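You operate a simulated robot arm through the tools that you are given. There is no shell and no other tool. Be economical: measure what you need, move in short steps, check, and stop when the job is done.

Carry out the task below with a simulated two-armed robot. There is one attempt and no reset: what you move stays moved.

Task
Stop the extractor and tip the dust pan into the pull-out bin.
Fine: open the dust drawer only when the needle has dropped; pan back, drawer and bin shut. Where these are worked on the way, their far stop is far enough and under half their travel is too little: dust drawer, pull-out bin.

It is judged by the outcome, as a careful person would: the job done as asked, and still so three seconds after it is handed in. It fails if anything else is knocked over, pushed out of place, dropped, spilled or broken.

Robot
Two 7-joint arms with two-finger parallel grippers on one trunk, on a base that drives. Base frame: it is fixed to the floor where the robot stands at the start and does not move with it; the origin is under the middle of the robot, x ahead of it, y to its left, z up. Lengths are in mm, angles in rad, forces in N, time in s.
The left shoulder is at the start at [71, 156, 1005], the right one opposite. Places, roughly: blue gate [1300, 1700, 800]; dust drawer [1300, 1300, 600]; dust pan [1250, 1250, 500]; extractor [1100, 0, 500]; extractor stop key [800, 0, 800]; green gate [1000, 900, 800]; inside of the dust drawer [1400, 1300, 600]; inside of the pull-out bin [1600, 1800, 300]; pull-out bin [1500, 1800, 500]; white filter [1250, 1000, 500]; yellow gate [1100, 1200, 800]. Payload 3.91 kg a hand.
Tool frame (each hand has its own): the origin (TCP) lies between the finger pads and is the grasp point; the fingertips stand 30 mm ahead of it; z points along the fingers, y is the line along which they close. The gripper opens to 110 mm. The fingers are 20 mm wide and 10 mm thick; the gripper's body (48 by 112 mm) begins 55 mm behind the TCP.
Orientation is that of the tool frame in the base frame, as a unit quaternion [x, y, z, w]. With the fingers straight down and closing along the base's y, the tool's x points along the base's -x, its y along +y and its z along -z.

Tools
- The arms move only by the tool apply_moves. It takes "left_deltas", "right_deltas" or both (then of equal length, played together; a hand with none holds still); each is a list of rows, each a list of 7 numbers: the finger opening in cm, from 0 to 11, then the shift along the tool's x, y, z in cm, then the turn, a rotation vector about the tool's x, y, z in rad. In form: [[jaw, dx, dy, dz, wx, wy, wz], ...]. A call has 1 to 10 rows; each row is the pose to reach, as a shift and turn from the pose commanded when the call began, along the tool's axes at that moment. Each row takes 0.2 s and may step no farther than 50 mm and 0.15 rad from the row before; otherwise, or with a gripper value out of range, the whole call is refused. A pose out of reach is approached as far as the arm can. The call stops where the force on the tool passes 40 N (or 10 N more than at its start, if that is more) or the arm is blocked; 0.2 s more then pass. The fingers move at their own pace (about 108 mm/s each) and stop on an object; they squeeze with about 24 N. The grip force told is the motor's: it shows also when the fingers shut on nothing. Time passes only in rows, and 0.2 s behind the last, so rows that repeat a pose let the fingers close. It gives the time, the measured TCP pose, the force on the tool (base axes), the opening and the grip force at its end, in the units of the frame above (readings bear some noise), with the torque about the TCP (base axes, N m) and any sound that the robot's microphone picked up, and new pictures: "views" is both (left out), scene, wrist or none (wrist: the cameras of the hands that moved).
- Cameras (640 x 400 px; columns grow to the right, rows downward): "scene" is now at [144.1, -3.2, 1249.2]; the picture's right is [-0.05, -1.00, 0.00], its down [-0.42, 0.02, -0.91] and it looks along [0.91, -0.05, -0.42] (base axes); focal length 257 px, centre (320, 200). "left" rides on the left gripper at [72, -17, -103] in its tool frame; the picture's right is [0.23, 0.97, 0.00], its down [-0.76, 0.18, -0.62] and it looks along [-0.61, 0.14, 0.78] (tool axes); focal length 222 px, centre (320, 200). "right" rides on the right gripper at [72, 17, -103] in its tool frame; the picture's right is [-0.23, 0.97, 0.00], its down [-0.76, -0.18, -0.62] and it looks along [-0.61, -0.14, 0.78] (tool axes); focal length 222 px, centre (320, 200). There is no depth. A picture from a camera that has moved, and an enlarged one, comes with that camera's place and axes in the base frame and with its lens.
- raise_lower(by): slides the trunk up (or, below 0, down) by that many mm; the arms and the scene camera ride with it, the base frame stays. It gives what a move gives, with no picture.
- steer(legs): drives the robot by 1 to 6 legs, each [ahead, left, turn to the left] in mm, mm and rad, along the robot's own axes; the way and the turn of a leg run together, so that a leg with both is an arc; at most 1500 mm and 3.142 rad a leg. The arms and the cameras ride along, it lands a little off, and it stops where it bumps. It gives what a move gives, and a new picture of the scene camera.
- head_to(pan, tilt): turns the head with the scene camera to pan (to the left, within 1.501 rad either way) and tilt (down, from -0.506 to 1.204), counted from straight ahead of the robot. It gives what a move gives, and a new picture of the scene camera.
- enlarge(camera, box): a new picture of the part [left, top, right, bottom] of that camera's present view, enlarged. No time passes.
- sign_off(): hands the job in; it is judged then, once.

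Work in short steps. Places have to be worked out from the pictures, the camera data and where the tool is seen: move nearer, look again, correct. Check each grasp and each placing, and mend what went wrong. You have 120 turns and 260 pictures in all, those below and enlarged ones among them. Open the grippers and draw the arms clear of the work before you hand the job in, unless the task says otherwise; then end with one line.

The tools are called by a JSON object that holds its "method" and its "body". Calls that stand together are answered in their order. apply_moves: Moves the arms, as the interface text tells. Its arguments: {"type":"object","properties":{"left_deltas":{"type":"array"},"right_deltas":{"type":"array"},"views":{"type":"string","enum":["both","scene","wrist","none"]}},"required":[]} The other tools are called the same way: raise_lower (by) slides the trunk up or down; steer (legs) drives the base; head_to (pan, tilt) turns the head that bears the scene camera; enlarge (camera, box) takes an enlarged picture of a part of a camera's view; sign_off () hands the job in.

At the start:

```text
time_s: 0.0
left_tcp_pos: [801.1, 363.2, 944.8]
left_orientation: [0.0, 1.0, 0.0, 0.0]
left_force: [0.0, -0.6, 0.0]
left_moment: [0.0, -0.04, -0.01]
left_width: 110.0
left_finger_force: 0.1
right_tcp_pos: [856.1, -269.9, 1026.8]
right_orientation: [-0.001, 1.0, 0.0, 0.0]
right_force: [-0.4, -0.1, 0.5]
right_moment: [0.01, 0.01, 0.01]
right_width: 110.0
right_finger_force: 0.1
trunk travel left (down, up): [-450.0, 490.0]
robot x, y, heading: [-0.5, 2.1, 0.002]
head pan, tilt: [-0.054, 0.433]
```

scene: 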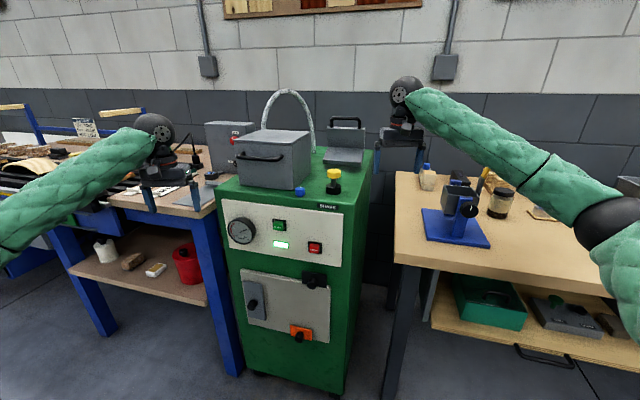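
right: 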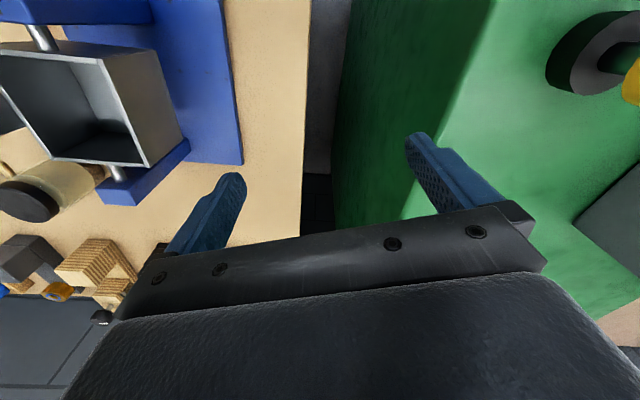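
left: 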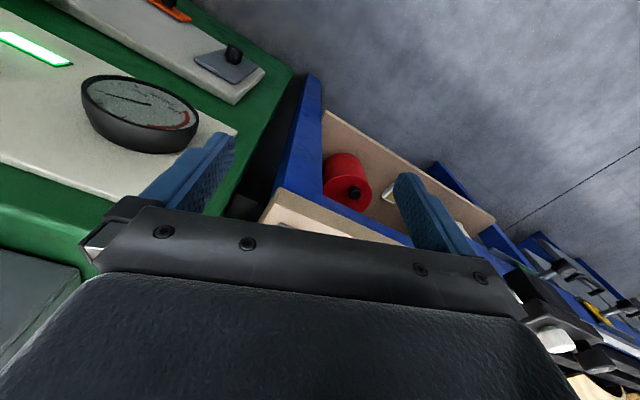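

I look more closely at the extractor's panel first, and look left with the head afterwards.

{"method": "enlarge", "body": {"camera": "scene", "box": [210, 160, 370, 260]}}

{"method": "enlarge", "body": {"camera": "scene", "box": [210, 250, 370, 350]}}

{"method": "head_to", "body": {"pan": 0.8, "tilt": 0.433}}

```text
4.00 times, centred on (290, 210) of scene
camera zoom: at [144.1, -3.2, 1249.2], right [-0.05, -1.0, 0.0], down [-0.42, 0.02, -0.91], along [0.91, -0.05, -0.42], focal length 1028 px, centre (440, 160)
```

zoom: 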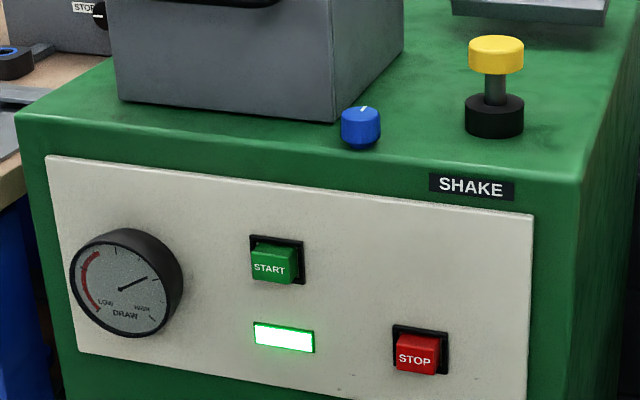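

```text
4.00 times, centred on (290, 300) of scene
camera zoom: at [144.1, -3.2, 1249.2], right [-0.05, -1.0, 0.0], down [-0.42, 0.02, -0.91], along [0.91, -0.05, -0.42], focal length 1028 px, centre (440, -200)
```

zoom: 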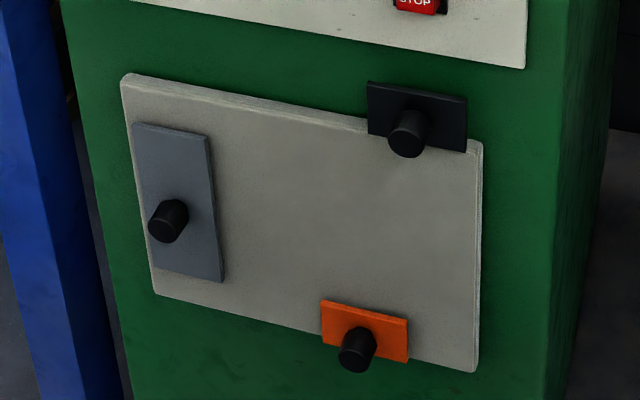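

```text
time_s: 1.2
left_tcp_pos: [800.6, 361.9, 945.6]
left_orientation: [0.0, 1.0, 0.0, -0.001]
left_force: [-0.1, -0.3, -0.2]
left_moment: [0.03, 0.01, 0.03]
left_width: 110.0
left_finger_force: 0.1
right_tcp_pos: [856.5, -268.3, 1026.3]
right_orientation: [0.0, 1.0, 0.0, 0.0]
right_force: [0.1, 0.1, 0.2]
right_moment: [0.01, -0.02, -0.01]
right_width: 110.0
right_finger_force: 0.1
trunk travel left (down, up): [-450.0, 490.0]
robot x, y, heading: [-2.6, -0.1, -0.002]
head pan, tilt: [0.799, 0.433]
camera scene: at [116.3, 67.8, 1249.3], right [0.72, -0.7, 0.0], down [-0.29, -0.3, -0.91], along [0.63, 0.65, -0.42], focal length 257 px, centre (320, 200)
```

scene: 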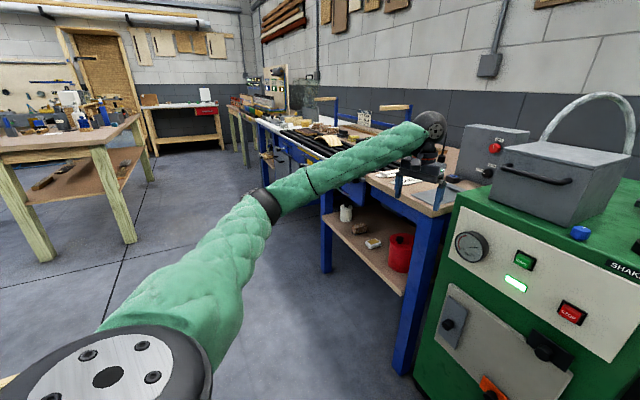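

Stop key is on the green extractor. I look at the bench to the left, where the drawer, gates and bin should be.

{"method": "enlarge", "body": {"camera": "scene", "box": [220, 60, 420, 185]}}

{"method": "enlarge", "body": {"camera": "scene", "box": [320, 150, 440, 290]}}

```text
3.20 times, centred on (320, 122) of scene
camera zoom: at [116.3, 67.8, 1249.3], right [0.72, -0.7, 0.0], down [-0.29, -0.3, -0.91], along [0.63, 0.65, -0.42], focal length 822 px, centre (320, 448)
```

zoom: 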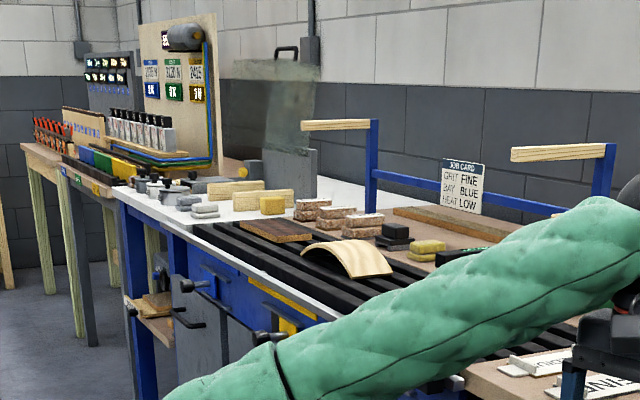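

```text
2.86 times, centred on (380, 220) of scene
camera zoom: at [116.3, 67.8, 1249.3], right [0.72, -0.7, 0.0], down [-0.29, -0.3, -0.91], along [0.63, 0.65, -0.42], focal length 734 px, centre (149, 143)
```

zoom: 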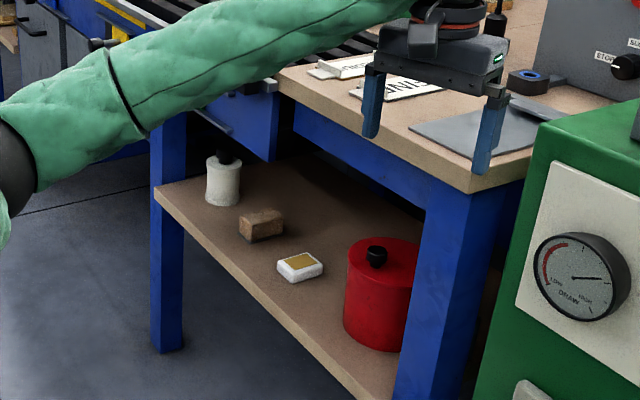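

The stop key works out at about [765, -19, 807] with the panel turned some 0.3 rad. I draw the right hand back, close it and pitch it forward to press.

{"method": "apply_moves", "body": {"right_deltas": [[0, 2.6, 0.5, 0.5, 0, -0.15, 0], [0, 5.2, 1, 1, 0, -0.3, 0], [0, 7.8, 2, 2, 0, -0.45, 0], [0, 10.4, 3, 3, 0, -0.6, 0], [0, 13, 4, 4, 0, -0.75, 0], [0, 15.6, 5.5, 5.5, 0, -0.9, 0], [0, 18.2, 7, 7, 0, -1.05, 0], [0, 20.8, 8.5, 8.5, 0, -1.2, 0], [0, 23.2, 10, 10, 0, -1.35, 0], [0, 25.6, 12, 12, 0, -1.5, 0]], "views": "wrist"}}

{"method": "head_to", "body": {"pan": -0.05, "tilt": 0.55}}

```text
time_s: 3.4
left_tcp_pos: [801.2, 361.5, 945.0]
left_orientation: [0.0, 1.0, 0.0, 0.001]
left_force: [0.3, 0.3, 0.2]
left_moment: [0.01, 0.0, 0.01]
left_width: 110.2
left_finger_force: 0.1
right_tcp_pos: [629.8, -142.2, 894.4]
right_orientation: [0.001, 0.731, -0.001, 0.682]
right_force: [-0.8, -0.5, -0.4]
right_moment: [0.01, -0.02, 0.01]
right_width: 0.0
right_finger_force: 23.7
right hand out of reach, approached as far as the arm can: row 9, 10
trunk travel left (down, up): [-450.0, 490.0]
robot x, y, heading: [3.7, -0.8, 0.001]
head pan, tilt: [0.799, 0.433]
camera right: at [521.1, -124.4, 828.7], right [0.02, 0.97, 0.23], down [-0.57, -0.18, 0.8], along [0.82, -0.14, 0.55], focal length 222 px, centre (320, 200)
```

right: 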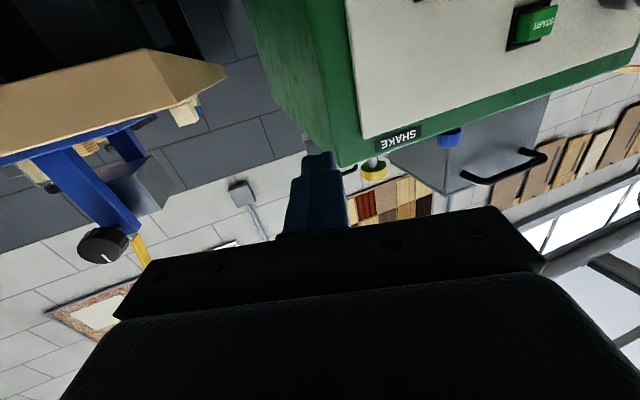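

```text
time_s: 4.5
left_tcp_pos: [800.6, 361.5, 944.4]
left_orientation: [0.001, 1.0, 0.0, 0.0]
left_force: [-0.3, -0.1, -0.2]
left_moment: [0.04, -0.02, 0.0]
left_width: 109.9
left_finger_force: 0.0
right_tcp_pos: [630.1, -142.3, 895.5]
right_orientation: [-0.001, 0.732, 0.0, 0.681]
right_force: [-0.4, -0.8, -0.4]
right_moment: [0.0, -0.01, 0.01]
right_width: 0.0
right_finger_force: 24.6
trunk travel left (down, up): [-450.0, 490.0]
robot x, y, heading: [-4.5, -0.0, -0.001]
head pan, tilt: [-0.051, 0.55]
camera scene: at [141.5, -2.7, 1238.6], right [-0.05, -1.0, 0.0], down [-0.52, 0.03, -0.85], along [0.85, -0.04, -0.52], focal length 257 px, centre (320, 200)
```

scene: 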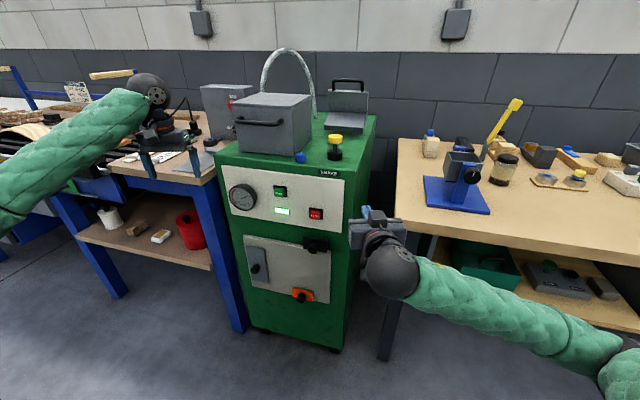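

START triangulates to [814, 86, 862], putting STOP near [775, -18, 806]. I move to about 60 mm off it, yawed square to the panel.

{"method": "apply_moves", "body": {"right_deltas": [[0, 1.5, 3, 0, 0.06, 0, 0], [0, 3, 6, 0, 0.12, 0, 0], [0, 5, 9, 1, 0.18, 0, 0], [0, 7, 12, 3, 0.24, 0, 0], [0, 8.5, 15.1, 5, 0.3, 0, 0], [0, 8.5, 15.1, 6.5, 0.3, 0, 0]], "views": "both"}}

```text
time_s: 5.9
left_tcp_pos: [801.6, 361.8, 945.6]
left_orientation: [0.0, 1.0, 0.0, -0.001]
left_force: [-0.2, 0.5, 1.2]
left_moment: [-0.02, -0.02, 0.03]
left_width: 110.2
left_finger_force: 0.1
right_tcp_pos: [691.4, 9.4, 808.1]
right_orientation: [0.102, 0.723, -0.111, 0.675]
right_force: [0.4, -0.1, 0.1]
right_moment: [0.02, 0.02, -0.02]
right_width: 0.0
right_finger_force: 24.0
trunk travel left (down, up): [-450.0, 490.0]
robot x, y, heading: [-2.0, -2.3, -0.001]
head pan, tilt: [-0.051, 0.55]
camera scene: at [141.5, -2.7, 1238.7], right [-0.05, -1.0, 0.0], down [-0.52, 0.03, -0.85], along [0.85, -0.04, -0.52], focal length 257 px, centre (320, 200)
camera right: at [591.4, 56.2, 741.5], right [0.3, 0.93, 0.2], down [-0.59, 0.02, 0.81], along [0.75, -0.37, 0.56], focal length 222 px, centre (320, 200)
```

scene: 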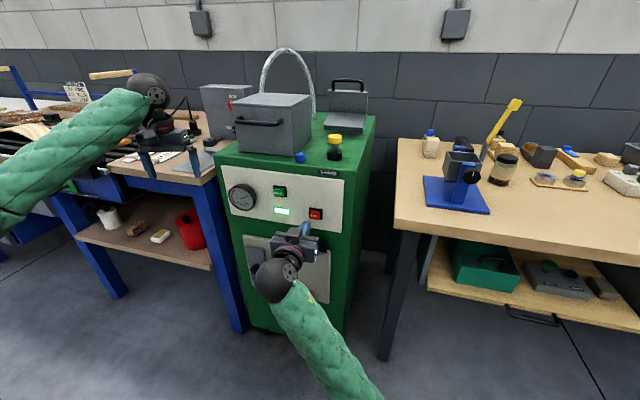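
right: 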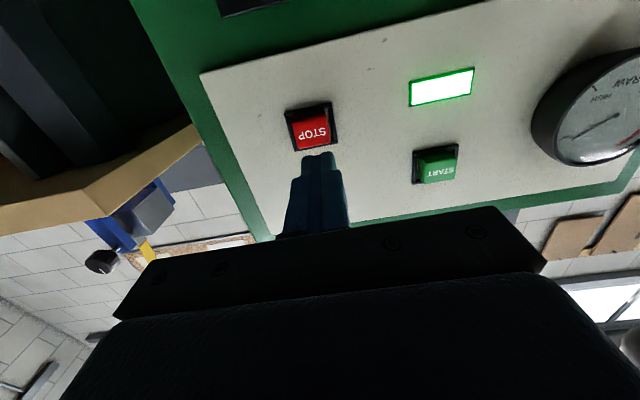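

Re-triangulated STOP: about [781, -22, 802]; the tool axis runs straight into it, with contact about 64 mm on. I press in small steps.

{"method": "apply_moves", "body": {"right_deltas": [[0, 0, 0.2, 3, 0, 0, 0], [0, 0, 0.2, 5, 0, 0, 0], [0, 0, 0.2, 6, 0, 0, 0], [0, 0, 0.2, 6.5, 0, 0, 0], [0, 0, 0.2, 7.0, 0, 0, 0], [0, 0, 0.2, 7.4, 0, 0, 0]], "views": "both"}}

```text
time_s: 7.0
left_tcp_pos: [795.5, 363.5, 947.9]
left_orientation: [0.0, 1.0, 0.0, 0.002]
left_force: [-1.2, 0.0, 0.2]
left_moment: [-0.04, -0.02, -0.03]
left_width: 110.2
left_finger_force: 0.0
right_tcp_pos: [745.7, -5.5, 805.2]
right_orientation: [0.101, 0.724, -0.108, 0.673]
right_force: [-24.3, 2.0, -7.5]
right_moment: [0.11, 0.06, -0.19]
right_width: 0.1
right_finger_force: 23.9
trunk travel left (down, up): [-450.0, 490.0]
robot x, y, heading: [-1.0, 2.3, -0.001]
head pan, tilt: [-0.051, 0.55]
heard: click
stopped in row 5 (right hand): the force on the tool passed its limit at 44 N (the readings are from after the stop); the commanded pose is now the measured one
camera scene: at [135.5, -2.2, 1239.0], right [-0.05, -1.0, 0.0], down [-0.52, 0.03, -0.85], along [0.85, -0.04, -0.52], focal length 257 px, centre (320, 200)
camera right: at [645.7, 40.5, 738.6], right [0.3, 0.93, 0.21], down [-0.59, 0.01, 0.81], along [0.75, -0.36, 0.56], focal length 222 px, centre (320, 200)
```

scene: 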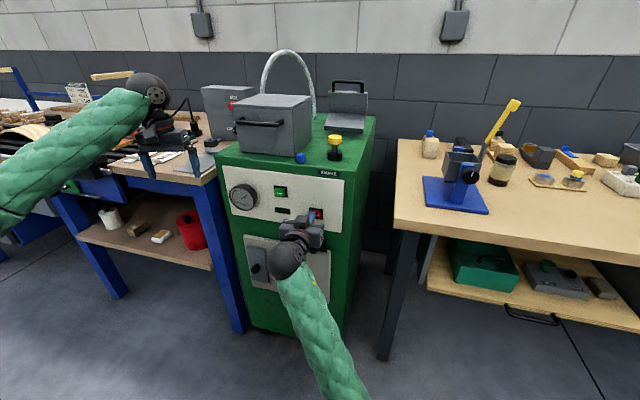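
right: 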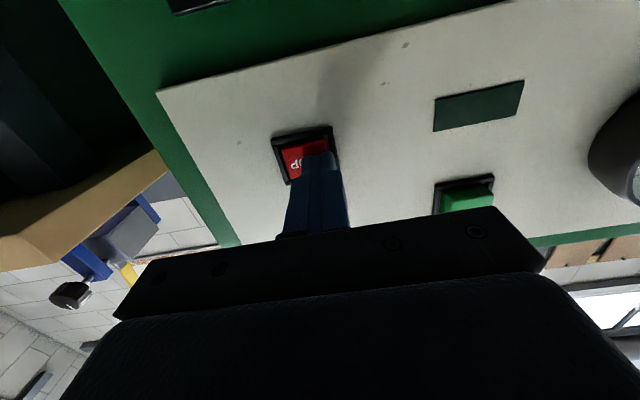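

The click sounded and the lamp went dark: stopped. I withdraw and watch the needle.

{"method": "apply_moves", "body": {"right_deltas": [[0, 0, 0, -4, 0, 0, 0], [0, 0, 0, -8, 0, 0, 0], [0, 1, -4, -11, 0, 0, 0], [0, 1, -8, -13, 0, 0, 0], [0, 1, -12, -15, 0, 0, 0], [0, 1, -16, -15, 0, 0, 0], [0, 1, -19, -15, 0, 0, 0]], "views": "none"}}

{"method": "enlarge", "body": {"camera": "scene", "box": [215, 160, 345, 240]}}

```text
refused: row 3 steps farther than a row can; nothing moved
```

```text
4.92 times, centred on (280, 200) of scene
camera zoom: at [135.5, -2.2, 1239.0], right [-0.05, -1.0, 0.0], down [-0.52, 0.03, -0.85], along [0.85, -0.04, -0.52], focal length 1265 px, centre (517, 200)
```

zoom: 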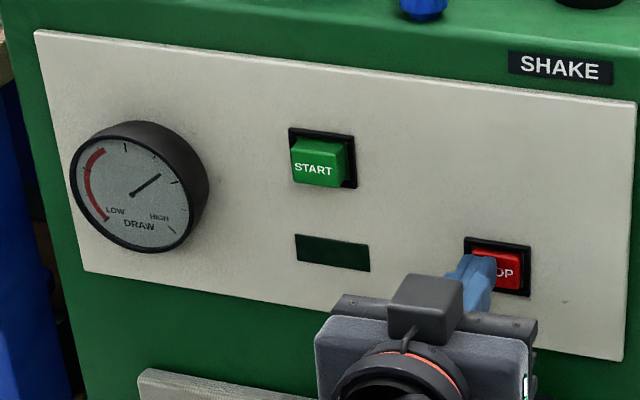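

The needle still stands but has begun to fall. I withdraw with smaller steps.

{"method": "apply_moves", "body": {"right_deltas": [[0, 0, 0, -4, 0, 0, 0], [0, 0, 0, -8, 0, 0, 0], [0, 0, -3, -11, 0, 0, 0], [0, 0, -7, -13, 0, 0, 0], [0, 0, -11, -14, 0, 0, 0], [0, 0, -15, -14, 0, 0, 0], [0, 0, -19, -14, 0, 0, 0]], "views": "none"}}

{"method": "enlarge", "body": {"camera": "scene", "box": [215, 160, 345, 240]}}

```text
time_s: 7.8
left_tcp_pos: [801.0, 360.4, 946.6]
left_orientation: [0.002, 1.0, 0.001, 0.0]
left_force: [-0.7, 0.1, 1.5]
left_moment: [0.04, 0.02, 0.0]
left_width: 109.9
left_finger_force: 0.0
right_tcp_pos: [657.0, -36.0, 787.4]
right_orientation: [0.055, 0.707, -0.166, 0.686]
right_force: [0.2, 0.3, -0.6]
right_moment: [0.02, 0.02, 0.0]
right_width: 0.1
right_finger_force: 24.3
trunk travel left (down, up): [-450.0, 490.0]
robot x, y, heading: [2.0, 0.8, -0.005]
head pan, tilt: [-0.051, 0.55]
stopped in row 3 (right hand): the arm was blocked; the commanded pose is now the measured one
```

```text
4.92 times, centred on (280, 200) of scene
camera zoom: at [141.0, -3.5, 1238.8], right [-0.05, -1.0, 0.0], down [-0.52, 0.03, -0.85], along [0.85, -0.04, -0.52], focal length 1265 px, centre (517, 200)
```

zoom: 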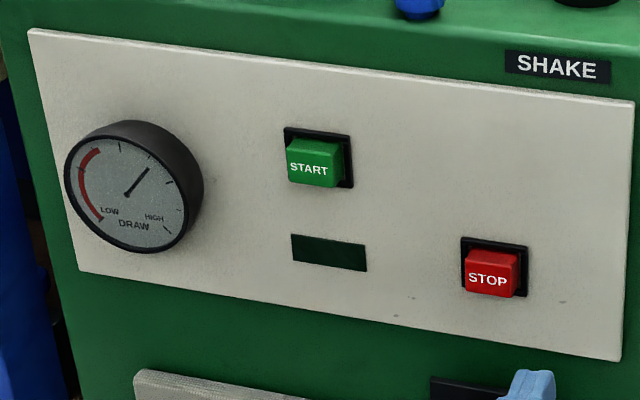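

STOP released, needle falling slowly. I back off and drive left, to view the bench with the drawer.

{"method": "steer", "body": {"legs": [[-300, 0, 0], [0, 1000, 0]]}}

{"method": "head_to", "body": {"pan": 0.3, "tilt": 0.45}}

```text
time_s: 11.6
left_tcp_pos: [456.5, 629.3, 946.3]
left_orientation: [-0.057, 0.998, 0.0, 0.001]
left_force: [0.6, -0.5, -0.1]
left_moment: [0.03, 0.01, -0.01]
left_width: 110.0
left_finger_force: 0.0
right_tcp_pos: [359.5, 218.9, 784.6]
right_orientation: [0.014, 0.709, -0.126, 0.694]
right_force: [0.4, -0.9, -0.5]
right_moment: [0.01, 0.03, 0.0]
right_width: 0.1
right_finger_force: 23.6
trunk travel left (down, up): [-450.0, 490.0]
robot x, y, heading: [-296.6, 176.9, 0.115]
head pan, tilt: [-0.051, 0.55]
stopped in leg 2: the robot was blocked; the commanded pose is now the measured one
camera scene: at [-155.5, 190.5, 1238.4], right [0.07, -1.0, 0.0], down [-0.52, -0.04, -0.85], along [0.85, 0.06, -0.52], focal length 257 px, centre (320, 200)
```

scene: 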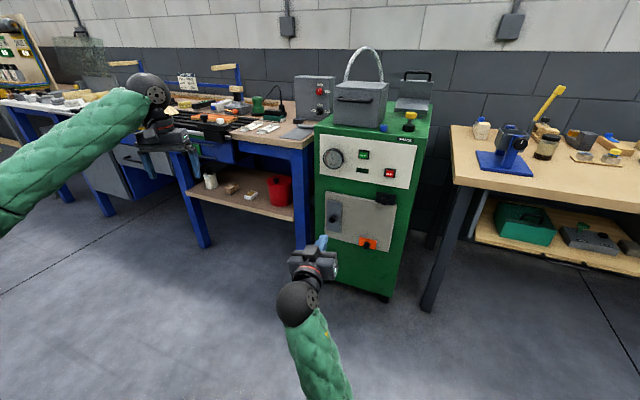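

```text
time_s: 12.4
left_tcp_pos: [455.1, 629.1, 945.2]
left_orientation: [-0.059, 0.998, 0.0, 0.0]
left_force: [0.5, -0.3, 0.5]
left_moment: [-0.03, 0.02, -0.01]
left_width: 109.8
left_finger_force: 0.1
right_tcp_pos: [359.0, 218.0, 786.6]
right_orientation: [0.014, 0.709, -0.126, 0.694]
right_force: [0.6, -0.6, -0.4]
right_moment: [0.0, -0.02, 0.01]
right_width: 0.0
right_finger_force: 23.9
trunk travel left (down, up): [-450.0, 490.0]
robot x, y, heading: [-295.0, 176.6, 0.119]
head pan, tilt: [0.3, 0.45]
camera scene: at [-161.3, 221.3, 1247.6], right [0.4, -0.91, 0.0], down [-0.4, -0.18, -0.9], along [0.82, 0.36, -0.44], focal length 257 px, centre (320, 200)
```

scene: 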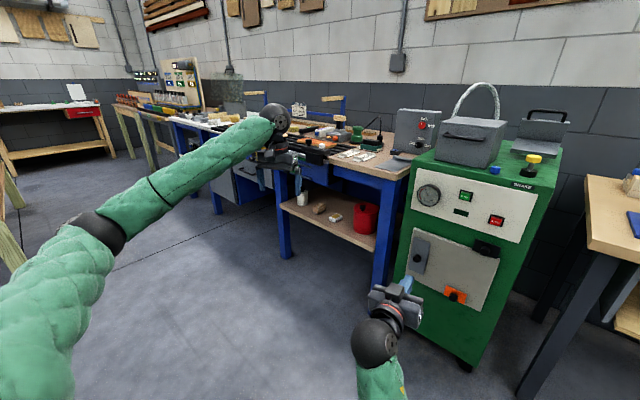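

Something blocked the base on the left; I look there.

{"method": "head_to", "body": {"pan": 1.45, "tilt": 0.7}}

{"method": "head_to", "body": {"pan": 0.85, "tilt": 0.4}}

```text
time_s: 13.8
left_tcp_pos: [456.1, 628.4, 945.5]
left_orientation: [-0.057, 0.998, 0.0, 0.0]
left_force: [0.0, 0.0, 0.3]
left_moment: [-0.05, 0.02, 0.01]
left_width: 110.1
left_finger_force: 0.1
right_tcp_pos: [359.4, 219.1, 785.7]
right_orientation: [0.014, 0.709, -0.126, 0.694]
right_force: [0.4, -0.4, 0.6]
right_moment: [0.03, 0.0, -0.03]
right_width: 0.0
right_finger_force: 23.8
trunk travel left (down, up): [-450.0, 490.0]
robot x, y, heading: [-295.5, 177.4, 0.115]
head pan, tilt: [1.45, 0.7]
camera scene: at [-244.8, 269.3, 1225.5], right [1.0, 0.0, 0.0], down [0.0, -0.64, -0.77], along [0.0, 0.77, -0.64], focal length 257 px, centre (320, 200)
```

scene: 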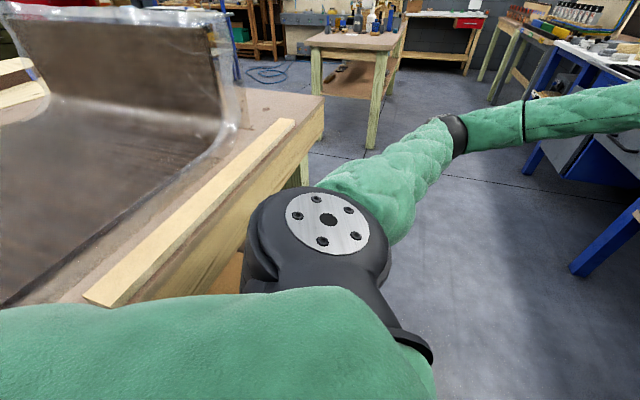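

```text
time_s: 14.8
left_tcp_pos: [455.0, 629.0, 946.5]
left_orientation: [-0.058, 0.998, 0.001, 0.001]
left_force: [0.0, -0.2, -0.2]
left_moment: [0.02, 0.02, -0.03]
left_width: 109.7
left_finger_force: 0.1
right_tcp_pos: [359.2, 218.4, 785.9]
right_orientation: [0.012, 0.709, -0.125, 0.694]
right_force: [0.8, 0.7, -0.2]
right_moment: [0.01, -0.01, 0.0]
right_width: 0.0
right_finger_force: 23.6
trunk travel left (down, up): [-450.0, 490.0]
robot x, y, heading: [-292.1, 174.6, 0.12]
head pan, tilt: [0.85, 0.4]
camera scene: at [-192.6, 260.8, 1252.3], right [0.82, -0.57, 0.0], down [-0.22, -0.32, -0.92], along [0.52, 0.76, -0.39], focal length 257 px, centre (320, 200)
```

scene: 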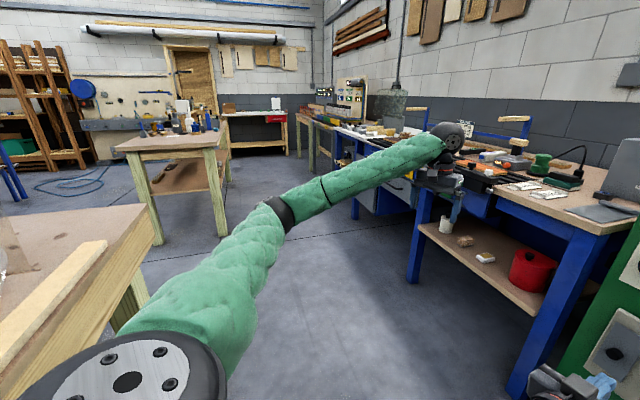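

There is a table at the left that the base touched, and the bench front runs yawed by about -0.31 rad. I go forward, face the bench squarely, then drive left along it.

{"method": "steer", "body": {"legs": [[150, 0, 0], [0, 0, -0.43], [0, 700, 0]]}}

{"method": "head_to", "body": {"pan": -0.6, "tilt": 0.45}}

```text
time_s: 20.8
left_tcp_pos: [931.6, 945.6, 945.9]
left_orientation: [0.157, 0.988, -0.001, 0.0]
left_force: [-0.2, 0.9, -0.8]
left_moment: [-0.04, 0.02, 0.01]
left_width: 109.9
left_finger_force: 0.0
right_tcp_pos: [672.1, 612.7, 787.0]
right_orientation: [0.165, 0.689, -0.272, 0.651]
right_force: [0.7, 0.5, -0.7]
right_moment: [-0.04, -0.01, -0.02]
right_width: 0.1
right_finger_force: 23.6
trunk travel left (down, up): [-450.0, 490.0]
robot x, y, heading: [58.1, 850.7, -0.315]
head pan, tilt: [0.85, 0.4]
camera scene: at [187.9, 882.2, 1252.3], right [0.51, -0.86, 0.0], down [-0.34, -0.2, -0.92], along [0.79, 0.47, -0.39], focal length 257 px, centre (320, 200)
```

scene: 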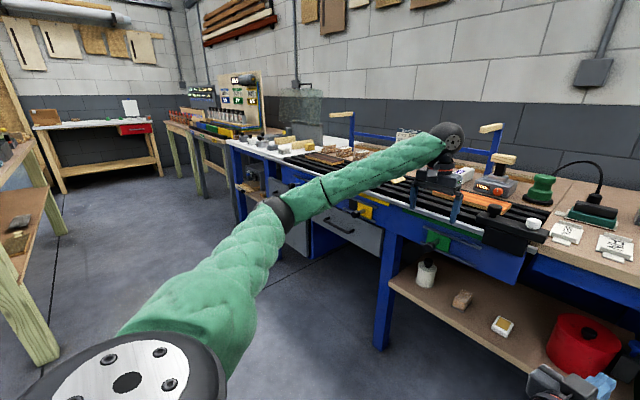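

```text
time_s: 22.3
left_tcp_pos: [931.0, 944.9, 947.5]
left_orientation: [0.156, 0.988, 0.0, 0.0]
left_force: [0.9, 0.0, 0.7]
left_moment: [0.02, 0.02, 0.0]
left_width: 110.2
left_finger_force: 0.0
right_tcp_pos: [672.3, 611.6, 786.4]
right_orientation: [0.165, 0.689, -0.271, 0.651]
right_force: [-0.3, 0.8, 0.2]
right_moment: [-0.03, -0.05, -0.02]
right_width: 0.0
right_finger_force: 24.5
trunk travel left (down, up): [-450.0, 490.0]
robot x, y, heading: [58.7, 845.9, -0.31]
head pan, tilt: [-0.6, 0.45]
camera scene: at [164.2, 761.7, 1247.7], right [-0.79, -0.61, 0.0], down [-0.27, 0.34, -0.9], along [0.55, -0.71, -0.44], focal length 257 px, centre (320, 200)
```

scene: 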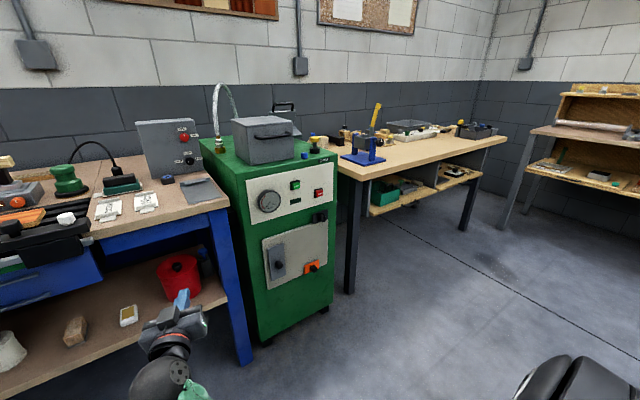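

Check the needle now.

{"method": "enlarge", "body": {"camera": "scene", "box": [240, 170, 304, 220]}}

{"method": "steer", "body": {"legs": [[0, 600, 0]]}}

{"method": "head_to", "body": {"pan": 0.15, "tilt": 0.6}}

```text
8.00 times, centred on (272, 195) of scene
camera zoom: at [164.2, 761.7, 1247.7], right [-0.79, -0.61, 0.0], down [-0.27, 0.34, -0.9], along [0.55, -0.71, -0.44], focal length 2056 px, centre (704, 240)
```

zoom: 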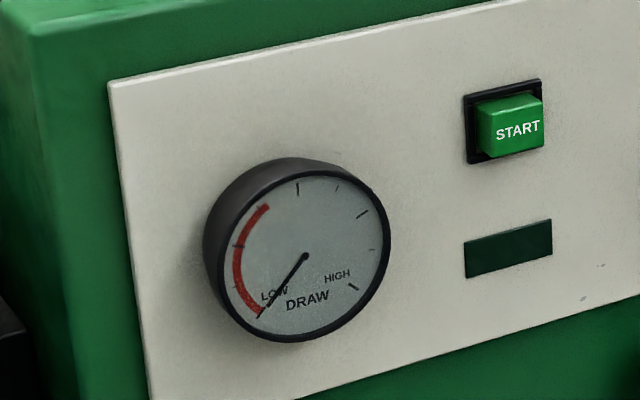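

```text
time_s: 25.7
left_tcp_pos: [1117.7, 1522.5, 944.9]
left_orientation: [0.156, 0.988, 0.0, 0.0]
left_force: [-0.3, -0.1, 0.5]
left_moment: [0.0, 0.02, -0.01]
left_width: 109.9
left_finger_force: 0.1
right_tcp_pos: [858.7, 1188.8, 785.9]
right_orientation: [0.163, 0.69, -0.271, 0.651]
right_force: [0.2, 1.1, 0.6]
right_moment: [0.0, 0.0, -0.03]
right_width: 0.1
right_finger_force: 24.3
trunk travel left (down, up): [-450.0, 490.0]
robot x, y, heading: [245.5, 1421.5, -0.309]
head pan, tilt: [-0.6, 0.45]
camera scene: at [351.1, 1337.7, 1247.7], right [-0.79, -0.61, 0.0], down [-0.27, 0.34, -0.9], along [0.55, -0.71, -0.44], focal length 257 px, centre (320, 200)
```

scene: 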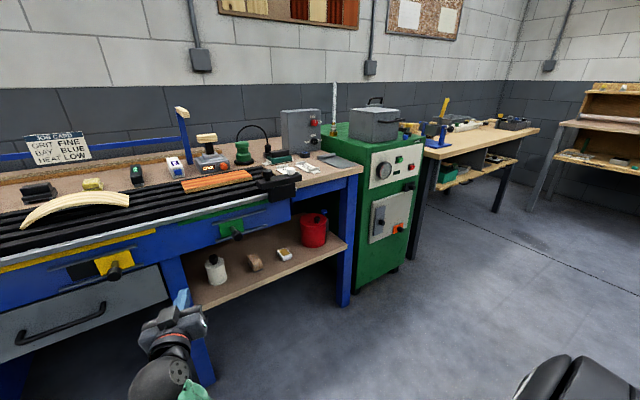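

```text
time_s: 26.8
left_tcp_pos: [1118.7, 1523.2, 945.6]
left_orientation: [0.156, 0.988, 0.0, 0.0]
left_force: [-0.3, 0.7, -0.3]
left_moment: [0.01, 0.04, 0.0]
left_width: 110.0
left_finger_force: 0.0
right_tcp_pos: [858.8, 1188.7, 786.6]
right_orientation: [0.163, 0.69, -0.27, 0.652]
right_force: [0.1, 0.5, 0.4]
right_moment: [0.0, 0.0, 0.0]
right_width: 0.2
right_finger_force: 23.3
trunk travel left (down, up): [-450.0, 490.0]
robot x, y, heading: [245.7, 1424.0, -0.311]
head pan, tilt: [0.15, 0.6]
camera scene: at [382.0, 1395.7, 1234.1], right [-0.16, -0.99, 0.0], down [-0.56, 0.09, -0.82], along [0.81, -0.13, -0.57], focal length 257 px, centre (320, 200)
```

scene: 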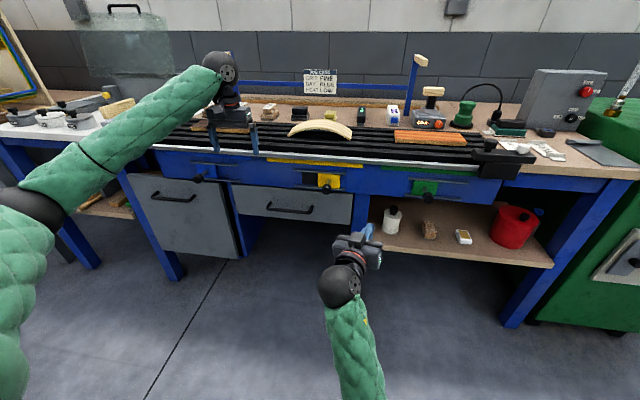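

Needle is down in the red at LOW. The grey drawer and the tall grey bin are in view; I enlarge them.

{"method": "enlarge", "body": {"camera": "scene", "box": [120, 140, 280, 260]}}

{"method": "enlarge", "body": {"camera": "scene", "box": [220, 140, 380, 260]}}

```text
3.33 times, centred on (200, 200) of scene
camera zoom: at [382.0, 1395.7, 1234.1], right [-0.16, -0.99, 0.0], down [-0.56, 0.09, -0.82], along [0.81, -0.13, -0.57], focal length 856 px, centre (720, 200)
```

zoom: 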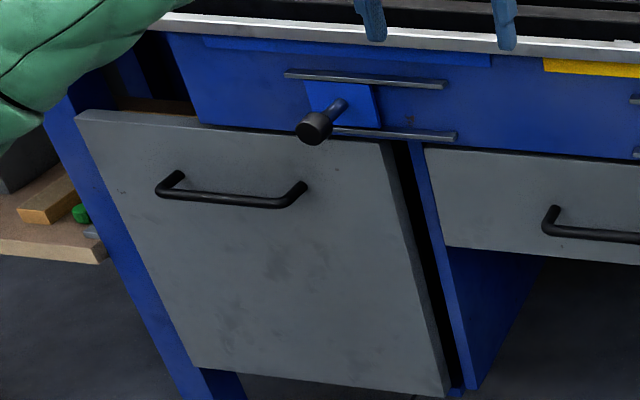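

```text
3.33 times, centred on (300, 200) of scene
camera zoom: at [382.0, 1395.7, 1234.1], right [-0.16, -0.99, 0.0], down [-0.56, 0.09, -0.82], along [0.81, -0.13, -0.57], focal length 856 px, centre (387, 200)
```

zoom: 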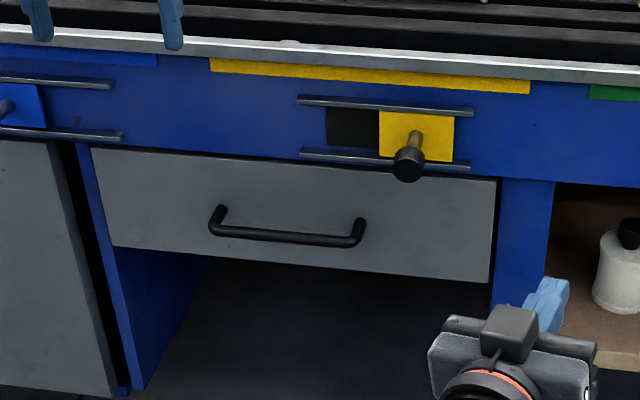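

Drawer handle is near [1260, 1382, 580], too far right of the bin for one stance, so I'll straddle: right hand for drawer, left for bin. First I pitch the left hand forward and square the right hand.

{"method": "apply_moves", "body": {"left_deltas": [[11, 2, 0, 0, 0, -0.15, 0], [11, 4, 0, 0, 0, -0.3, 0], [11, 6, 0, 0.5, 0, -0.45, 0], [11, 8, 0, 1, 0, -0.6, 0], [11, 10, 0, 2, 0, -0.75, 0], [11, 12, 0, 4, 0, -0.9, 0], [11, 13, 0, 6, 0, -1.05, 0], [11, 14, 0, 8, 0, -1.2, 0], [11, 14, 0, 10, 0, -1.35, 0], [11, 14, 0, 12, 0, -1.5, 0]], "right_deltas": [[5, 0, -0.5, 0, -0.03, 0, 0], [5, 0, -1, 0, -0.06, 0, 0], [5, 0, -1.5, 0, -0.09, 0, 0], [5, 0, -2, 0, -0.12, 0, 0], [5, 0, -2.5, 0, -0.15, 0, 0], [5, 0, -3, 0, -0.18, 0, 0], [5, 0, -3.5, 0, -0.21, 0, 0], [5, 0, -4, 0, -0.24, 0, 0], [5, 0, -4.5, 0, -0.27, 0, 0], [5, 0, -5, 0, -0.31, 0, 0]], "views": "scene"}}

```text
time_s: 29.0
left_tcp_pos: [986.5, 1565.3, 828.3]
left_orientation: [0.114, 0.722, -0.106, 0.674]
left_force: [-0.4, 0.0, 0.4]
left_moment: [-0.01, 0.05, -0.01]
left_width: 110.0
left_finger_force: 0.1
right_tcp_pos: [831.4, 1148.3, 796.2]
right_orientation: [0.062, 0.723, -0.162, 0.669]
right_force: [0.0, 0.3, -0.5]
right_moment: [-0.02, 0.02, 0.01]
right_width: 50.2
right_finger_force: 0.1
trunk travel left (down, up): [-450.0, 490.0]
robot x, y, heading: [241.5, 1426.1, -0.309]
head pan, tilt: [0.15, 0.6]
camera scene: at [382.0, 1396.0, 1234.4], right [-0.16, -0.99, 0.0], down [-0.56, 0.09, -0.82], along [0.81, -0.13, -0.57], focal length 257 px, centre (320, 200)
```

scene: 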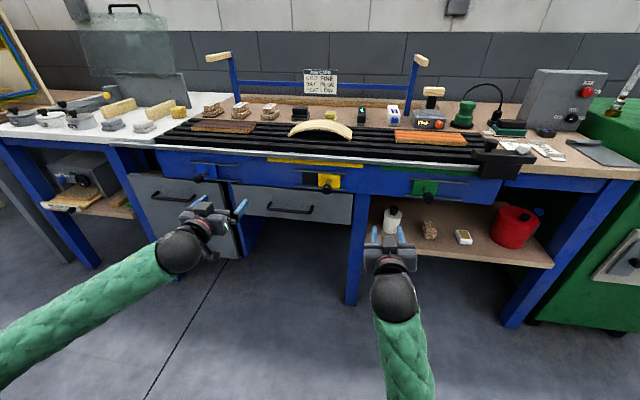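

Both hands now point at the bench. I roll them so the fingers close vertically, cameras outward, and lower the trunk.

{"method": "apply_moves", "body": {"left_deltas": [[11, 0, 0, 0, 0, 0, 0.15], [11, 0, 0, 0, 0, 0, 0.3], [11, 0, 0, 0, 0, 0, 0.45], [11, 0, 0, 0, 0, 0, 0.6], [11, 0, 0, 0, 0, 0, 0.75], [11, 0, 0, 0, 0, 0, 0.9], [11, 0, 0, 0, 0, 0, 1.05], [11, 0, 0, 0, 0, 0, 1.2], [11, 0, 0, 0, 0, 0, 1.35], [11, 0, 0, 0, 0, 0, 1.5]], "right_deltas": [[7, 0, 0, 0, 0, 0, -0.14], [7, 0, 0, 0, 0, 0, -0.28], [7, 0, 0, 0, 0, 0, -0.42], [7, 0, 0, 0, 0, 0, -0.56], [7, 0, 0, 0, 0, 0, -0.7], [7, 0, 0, 0, 0, 0, -0.84], [7, 0, 0, 0, 0, 0, -0.98], [7, 0, 0, 0, 0, 0, -1.12], [7, 0, 0, 0, 0, 0, -1.27], [7, 0, 0, 0, 0, 0, -1.42]], "views": "none"}}

{"method": "raise_lower", "body": {"by": -220}}

{"method": "steer", "body": {"legs": [[0, 420, 0]]}}

```text
time_s: 31.2
left_tcp_pos: [984.2, 1564.3, 826.3]
left_orientation: [0.576, 0.45, 0.382, 0.565]
left_force: [-0.3, 0.0, 0.4]
left_moment: [0.03, -0.01, 0.01]
left_width: 110.3
left_finger_force: 0.0
right_tcp_pos: [830.1, 1148.8, 794.7]
right_orientation: [-0.424, 0.588, -0.559, 0.403]
right_force: [1.1, -0.8, -0.7]
right_moment: [0.02, -0.03, -0.01]
right_width: 70.1
right_finger_force: 0.1
trunk travel left (down, up): [-450.0, 490.0]
robot x, y, heading: [243.1, 1422.7, -0.313]
head pan, tilt: [0.15, 0.6]
```

```text
time_s: 33.6
left_tcp_pos: [986.0, 1565.3, 606.5]
left_orientation: [0.576, 0.451, 0.38, 0.566]
left_force: [0.1, 0.2, -0.5]
left_moment: [0.02, -0.02, 0.0]
left_width: 110.0
left_finger_force: 0.1
right_tcp_pos: [830.9, 1148.5, 575.9]
right_orientation: [-0.425, 0.588, -0.559, 0.402]
right_force: [-0.4, -1.3, 0.0]
right_moment: [-0.02, -0.02, 0.0]
right_width: 70.0
right_finger_force: 0.1
trunk travel left (down, up): [-230.0, 710.0]
robot x, y, heading: [244.9, 1428.0, -0.312]
head pan, tilt: [0.15, 0.6]
```

```text
time_s: 36.1
left_tcp_pos: [1111.9, 1954.0, 606.4]
left_orientation: [0.575, 0.451, 0.381, 0.566]
left_force: [0.2, -0.2, -1.0]
left_moment: [-0.01, 0.02, 0.03]
left_width: 109.9
left_finger_force: 0.0
right_tcp_pos: [955.9, 1537.9, 573.9]
right_orientation: [-0.424, 0.589, -0.559, 0.401]
right_force: [0.8, 0.3, 0.2]
right_moment: [-0.04, 0.0, -0.02]
right_width: 69.9
right_finger_force: 0.1
trunk travel left (down, up): [-230.0, 710.0]
robot x, y, heading: [372.1, 1814.7, -0.313]
head pan, tilt: [0.15, 0.6]
camera scene: at [508.1, 1785.7, 1014.1], right [-0.16, -0.99, 0.0], down [-0.56, 0.09, -0.82], along [0.81, -0.13, -0.57], focal length 257 px, centre (320, 200)
```

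scene: 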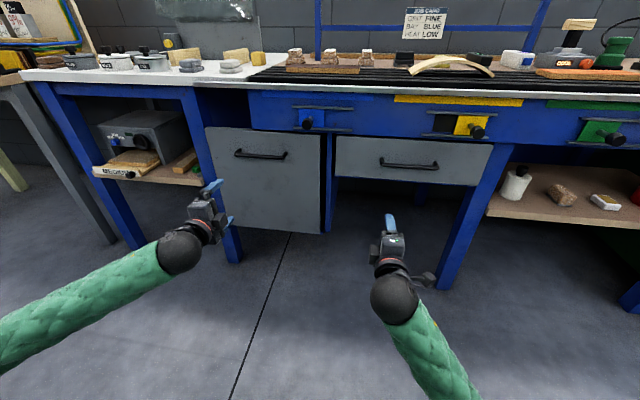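

Triangulated: drawer handle ≈ [1203, 1383, 625], bin handle ≈ [1351, 1861, 631]. I bring each hand to 80 mm short of its handle and check on the wrist cameras.

{"method": "apply_moves", "body": {"left_deltas": [[11, -0.3, 0.6, 3, 0, 0, 0], [11, -0.6, 1.2, 6, 0, 0, 0], [11, -0.9, 1.8, 9, 0, 0, 0], [11, -1.2, 2.4, 12, 0, 0, 0], [11, -1.5, 3, 15, 0, 0, 0], [11, -1.7, 3.6, 17.4, 0, 0, 0]], "right_deltas": [[7, 1.2, -1.1, 3.3, 0, 0, 0], [8, 2.3, -2.1, 6.6, 0, 0, 0], [9, 3.5, -3.1, 10, 0, 0, 0], [10, 4.6, -4.1, 13.3, 0, 0, 0], [11, 5.8, -5.2, 16.7, 0, 0, 0], [11, 6.9, -6.2, 20, 0, 0, 0]], "views": "both"}}

```text
time_s: 37.5
left_tcp_pos: [1275.9, 1885.8, 632.0]
left_orientation: [0.576, 0.451, 0.38, 0.565]
left_force: [-0.6, 0.1, -0.2]
left_moment: [0.01, 0.0, -0.03]
left_width: 109.9
left_finger_force: 0.1
right_tcp_pos: [1125.3, 1406.7, 622.7]
right_orientation: [-0.425, 0.589, -0.558, 0.401]
right_force: [0.3, 0.9, 0.0]
right_moment: [0.01, 0.01, 0.03]
right_width: 110.1
right_finger_force: 0.0
trunk travel left (down, up): [-230.0, 710.0]
robot x, y, heading: [375.8, 1811.9, -0.313]
head pan, tilt: [0.15, 0.6]
camera scene: at [508.1, 1785.9, 1014.1], right [-0.16, -0.99, 0.0], down [-0.56, 0.09, -0.82], along [0.81, -0.13, -0.57], focal length 257 px, centre (320, 200)
camera right: at [1003.3, 1370.3, 610.4], right [0.02, 0.23, -0.97], down [-0.34, 0.92, 0.21], along [0.94, 0.33, 0.1], focal length 222 px, centre (320, 200)
camera left: at [1199.0, 1986.8, 618.4], right [0.16, 0.26, 0.95], down [-0.81, -0.52, 0.27], along [0.57, -0.81, 0.13], focal length 222 px, centre (320, 200)
```

scene: 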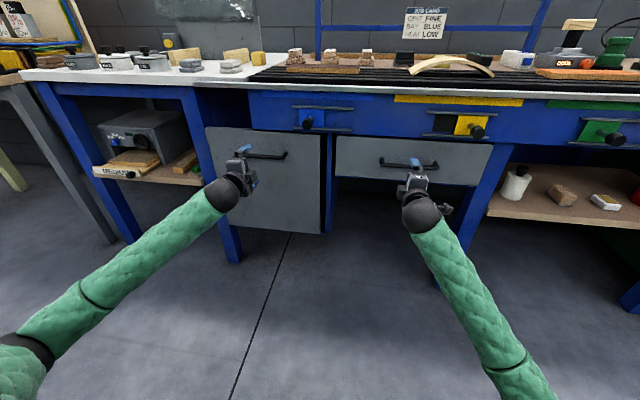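
right: 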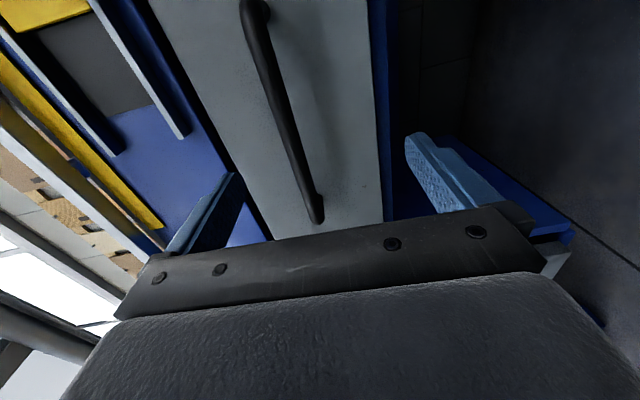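
left: 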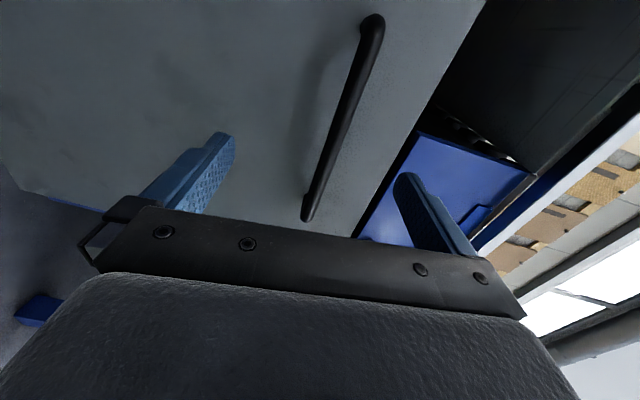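

Refined: bin bar centre ≈ [1346, 1858, 639], drawer bar ≈ [1201, 1379, 637]. I move both hands onto the bars and close.

{"method": "apply_moves", "body": {"left_deltas": [[11, -0.2, 1.2, 3, 0, 0, 0], [11, -0.4, 1.2, 5.5, 0, 0, 0], [11, -0.4, 1.2, 7.5, 0, 0, 0], [0, -0.4, 1.2, 7.5, 0, 0, 0], [0, -0.4, 1.2, 7.5, 0, 0, 0], [0, -0.4, 1.2, 7.5, 0, 0, 0]], "right_deltas": [[11, 0.2, -1.8, 3, 0, 0, 0], [11, 0.3, -1.8, 6, 0, 0, 0], [11, 0.3, -1.8, 8.1, 0, 0, 0], [0, 0.3, -1.8, 8.1, 0, 0, 0], [0, 0.3, -1.8, 8.1, 0, 0, 0], [0, 0.3, -1.8, 8.1, 0, 0, 0]], "views": "both"}}

```text
time_s: 38.3
left_tcp_pos: [1339.3, 1862.8, 640.9]
left_orientation: [0.577, 0.45, 0.38, 0.566]
left_force: [-0.1, -0.3, -0.3]
left_moment: [-0.01, 0.01, 0.0]
left_width: 109.9
left_finger_force: 0.1
right_tcp_pos: [1188.7, 1383.0, 641.5]
right_orientation: [-0.423, 0.587, -0.561, 0.402]
right_force: [-15.2, 2.3, -0.4]
right_moment: [-0.07, -0.95, -0.06]
right_width: 109.6
right_finger_force: 0.0
trunk travel left (down, up): [-230.0, 710.0]
robot x, y, heading: [375.6, 1814.4, -0.315]
head pan, tilt: [0.15, 0.6]
stopped in row 3 (right hand): the force on the tool passed its limit at 95 N (the readings are from after the stop); the commanded pose is now the measured one
camera scene: at [507.4, 1785.7, 1014.2], right [-0.16, -0.99, 0.0], down [-0.56, 0.09, -0.83], along [0.81, -0.14, -0.56], focal length 257 px, centre (320, 200)
camera right: at [1068.1, 1346.5, 628.2], right [0.03, 0.23, -0.97], down [-0.34, 0.92, 0.2], along [0.94, 0.33, 0.1], focal length 222 px, centre (320, 200)
camera left: at [1262.4, 1963.7, 626.9], right [0.15, 0.26, 0.95], down [-0.81, -0.52, 0.27], along [0.57, -0.81, 0.13], focal length 222 px, centre (320, 200)
```

scene: 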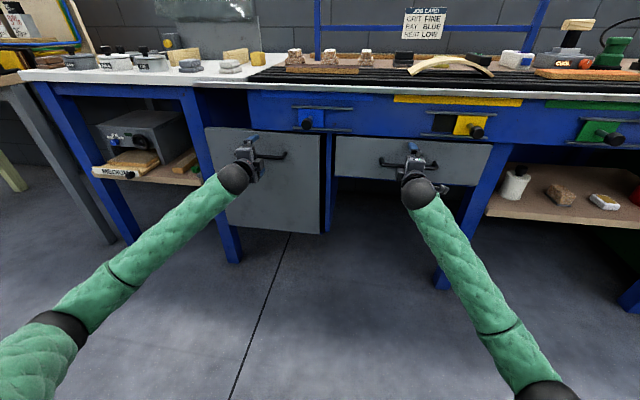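
right: 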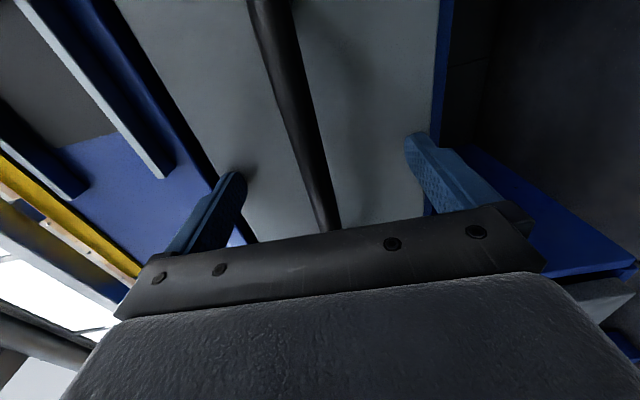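
left: 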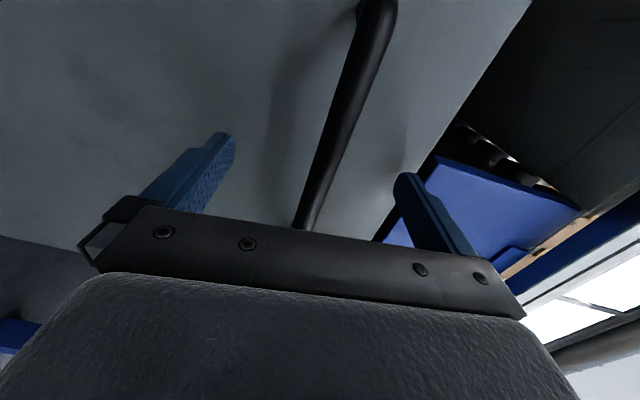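

The right fingertips touched the drawer face; the bars are between the fingers. I ease the right back 4 mm and close both.

{"method": "apply_moves", "body": {"left_deltas": [[11, 0, 0, 0, 0, 0, 0], [4, 0, 0, 0, 0, 0, 0], [0, 0, 0, 0, 0, 0, 0], [0, 0, 0, 0, 0, 0, 0], [0, 0, 0, 0, 0, 0, 0]], "right_deltas": [[11, 0, 0, -0.4, 0, 0, 0], [4, 0, 0, -0.4, 0, 0, 0], [0, 0, 0, -0.4, 0, 0, 0], [0, 0, 0, -0.4, 0, 0, 0], [0, 0, 0, -0.4, 0, 0, 0]], "views": "wrist"}}

```text
time_s: 39.5
left_tcp_pos: [1338.8, 1862.2, 640.0]
left_orientation: [0.577, 0.451, 0.381, 0.565]
left_force: [-5.2, 1.2, -8.2]
left_moment: [0.96, -0.32, 0.06]
left_width: 14.8
left_finger_force: 44.8
right_tcp_pos: [1187.4, 1384.5, 639.9]
right_orientation: [-0.424, 0.587, -0.559, 0.404]
right_force: [-2.0, 0.7, 0.7]
right_moment: [0.11, -0.05, -0.02]
right_width: 13.8
right_finger_force: 44.6
trunk travel left (down, up): [-230.0, 710.0]
robot x, y, heading: [373.6, 1813.2, -0.316]
head pan, tilt: [0.15, 0.6]
camera right: at [1065.4, 1347.9, 627.1], right [0.03, 0.23, -0.97], down [-0.34, 0.92, 0.21], along [0.94, 0.33, 0.1], focal length 222 px, centre (320, 200)
camera left: at [1262.9, 1964.1, 625.4], right [0.16, 0.26, 0.95], down [-0.81, -0.52, 0.27], along [0.57, -0.81, 0.13], focal length 222 px, centre (320, 200)
```

right: 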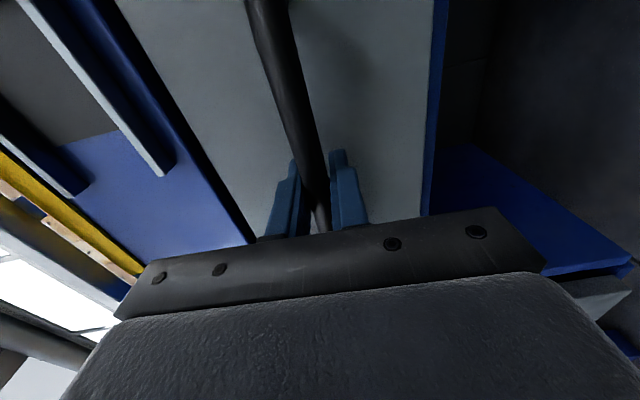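
left: 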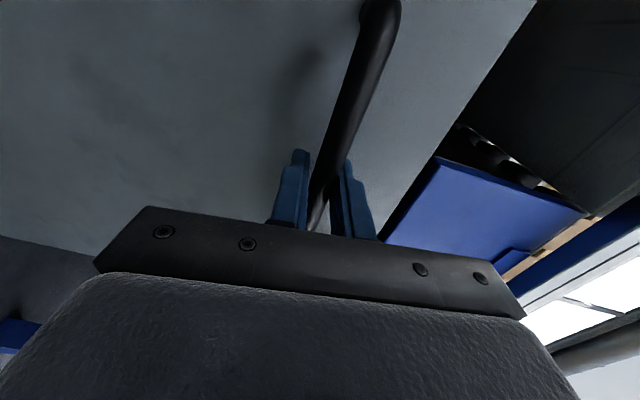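

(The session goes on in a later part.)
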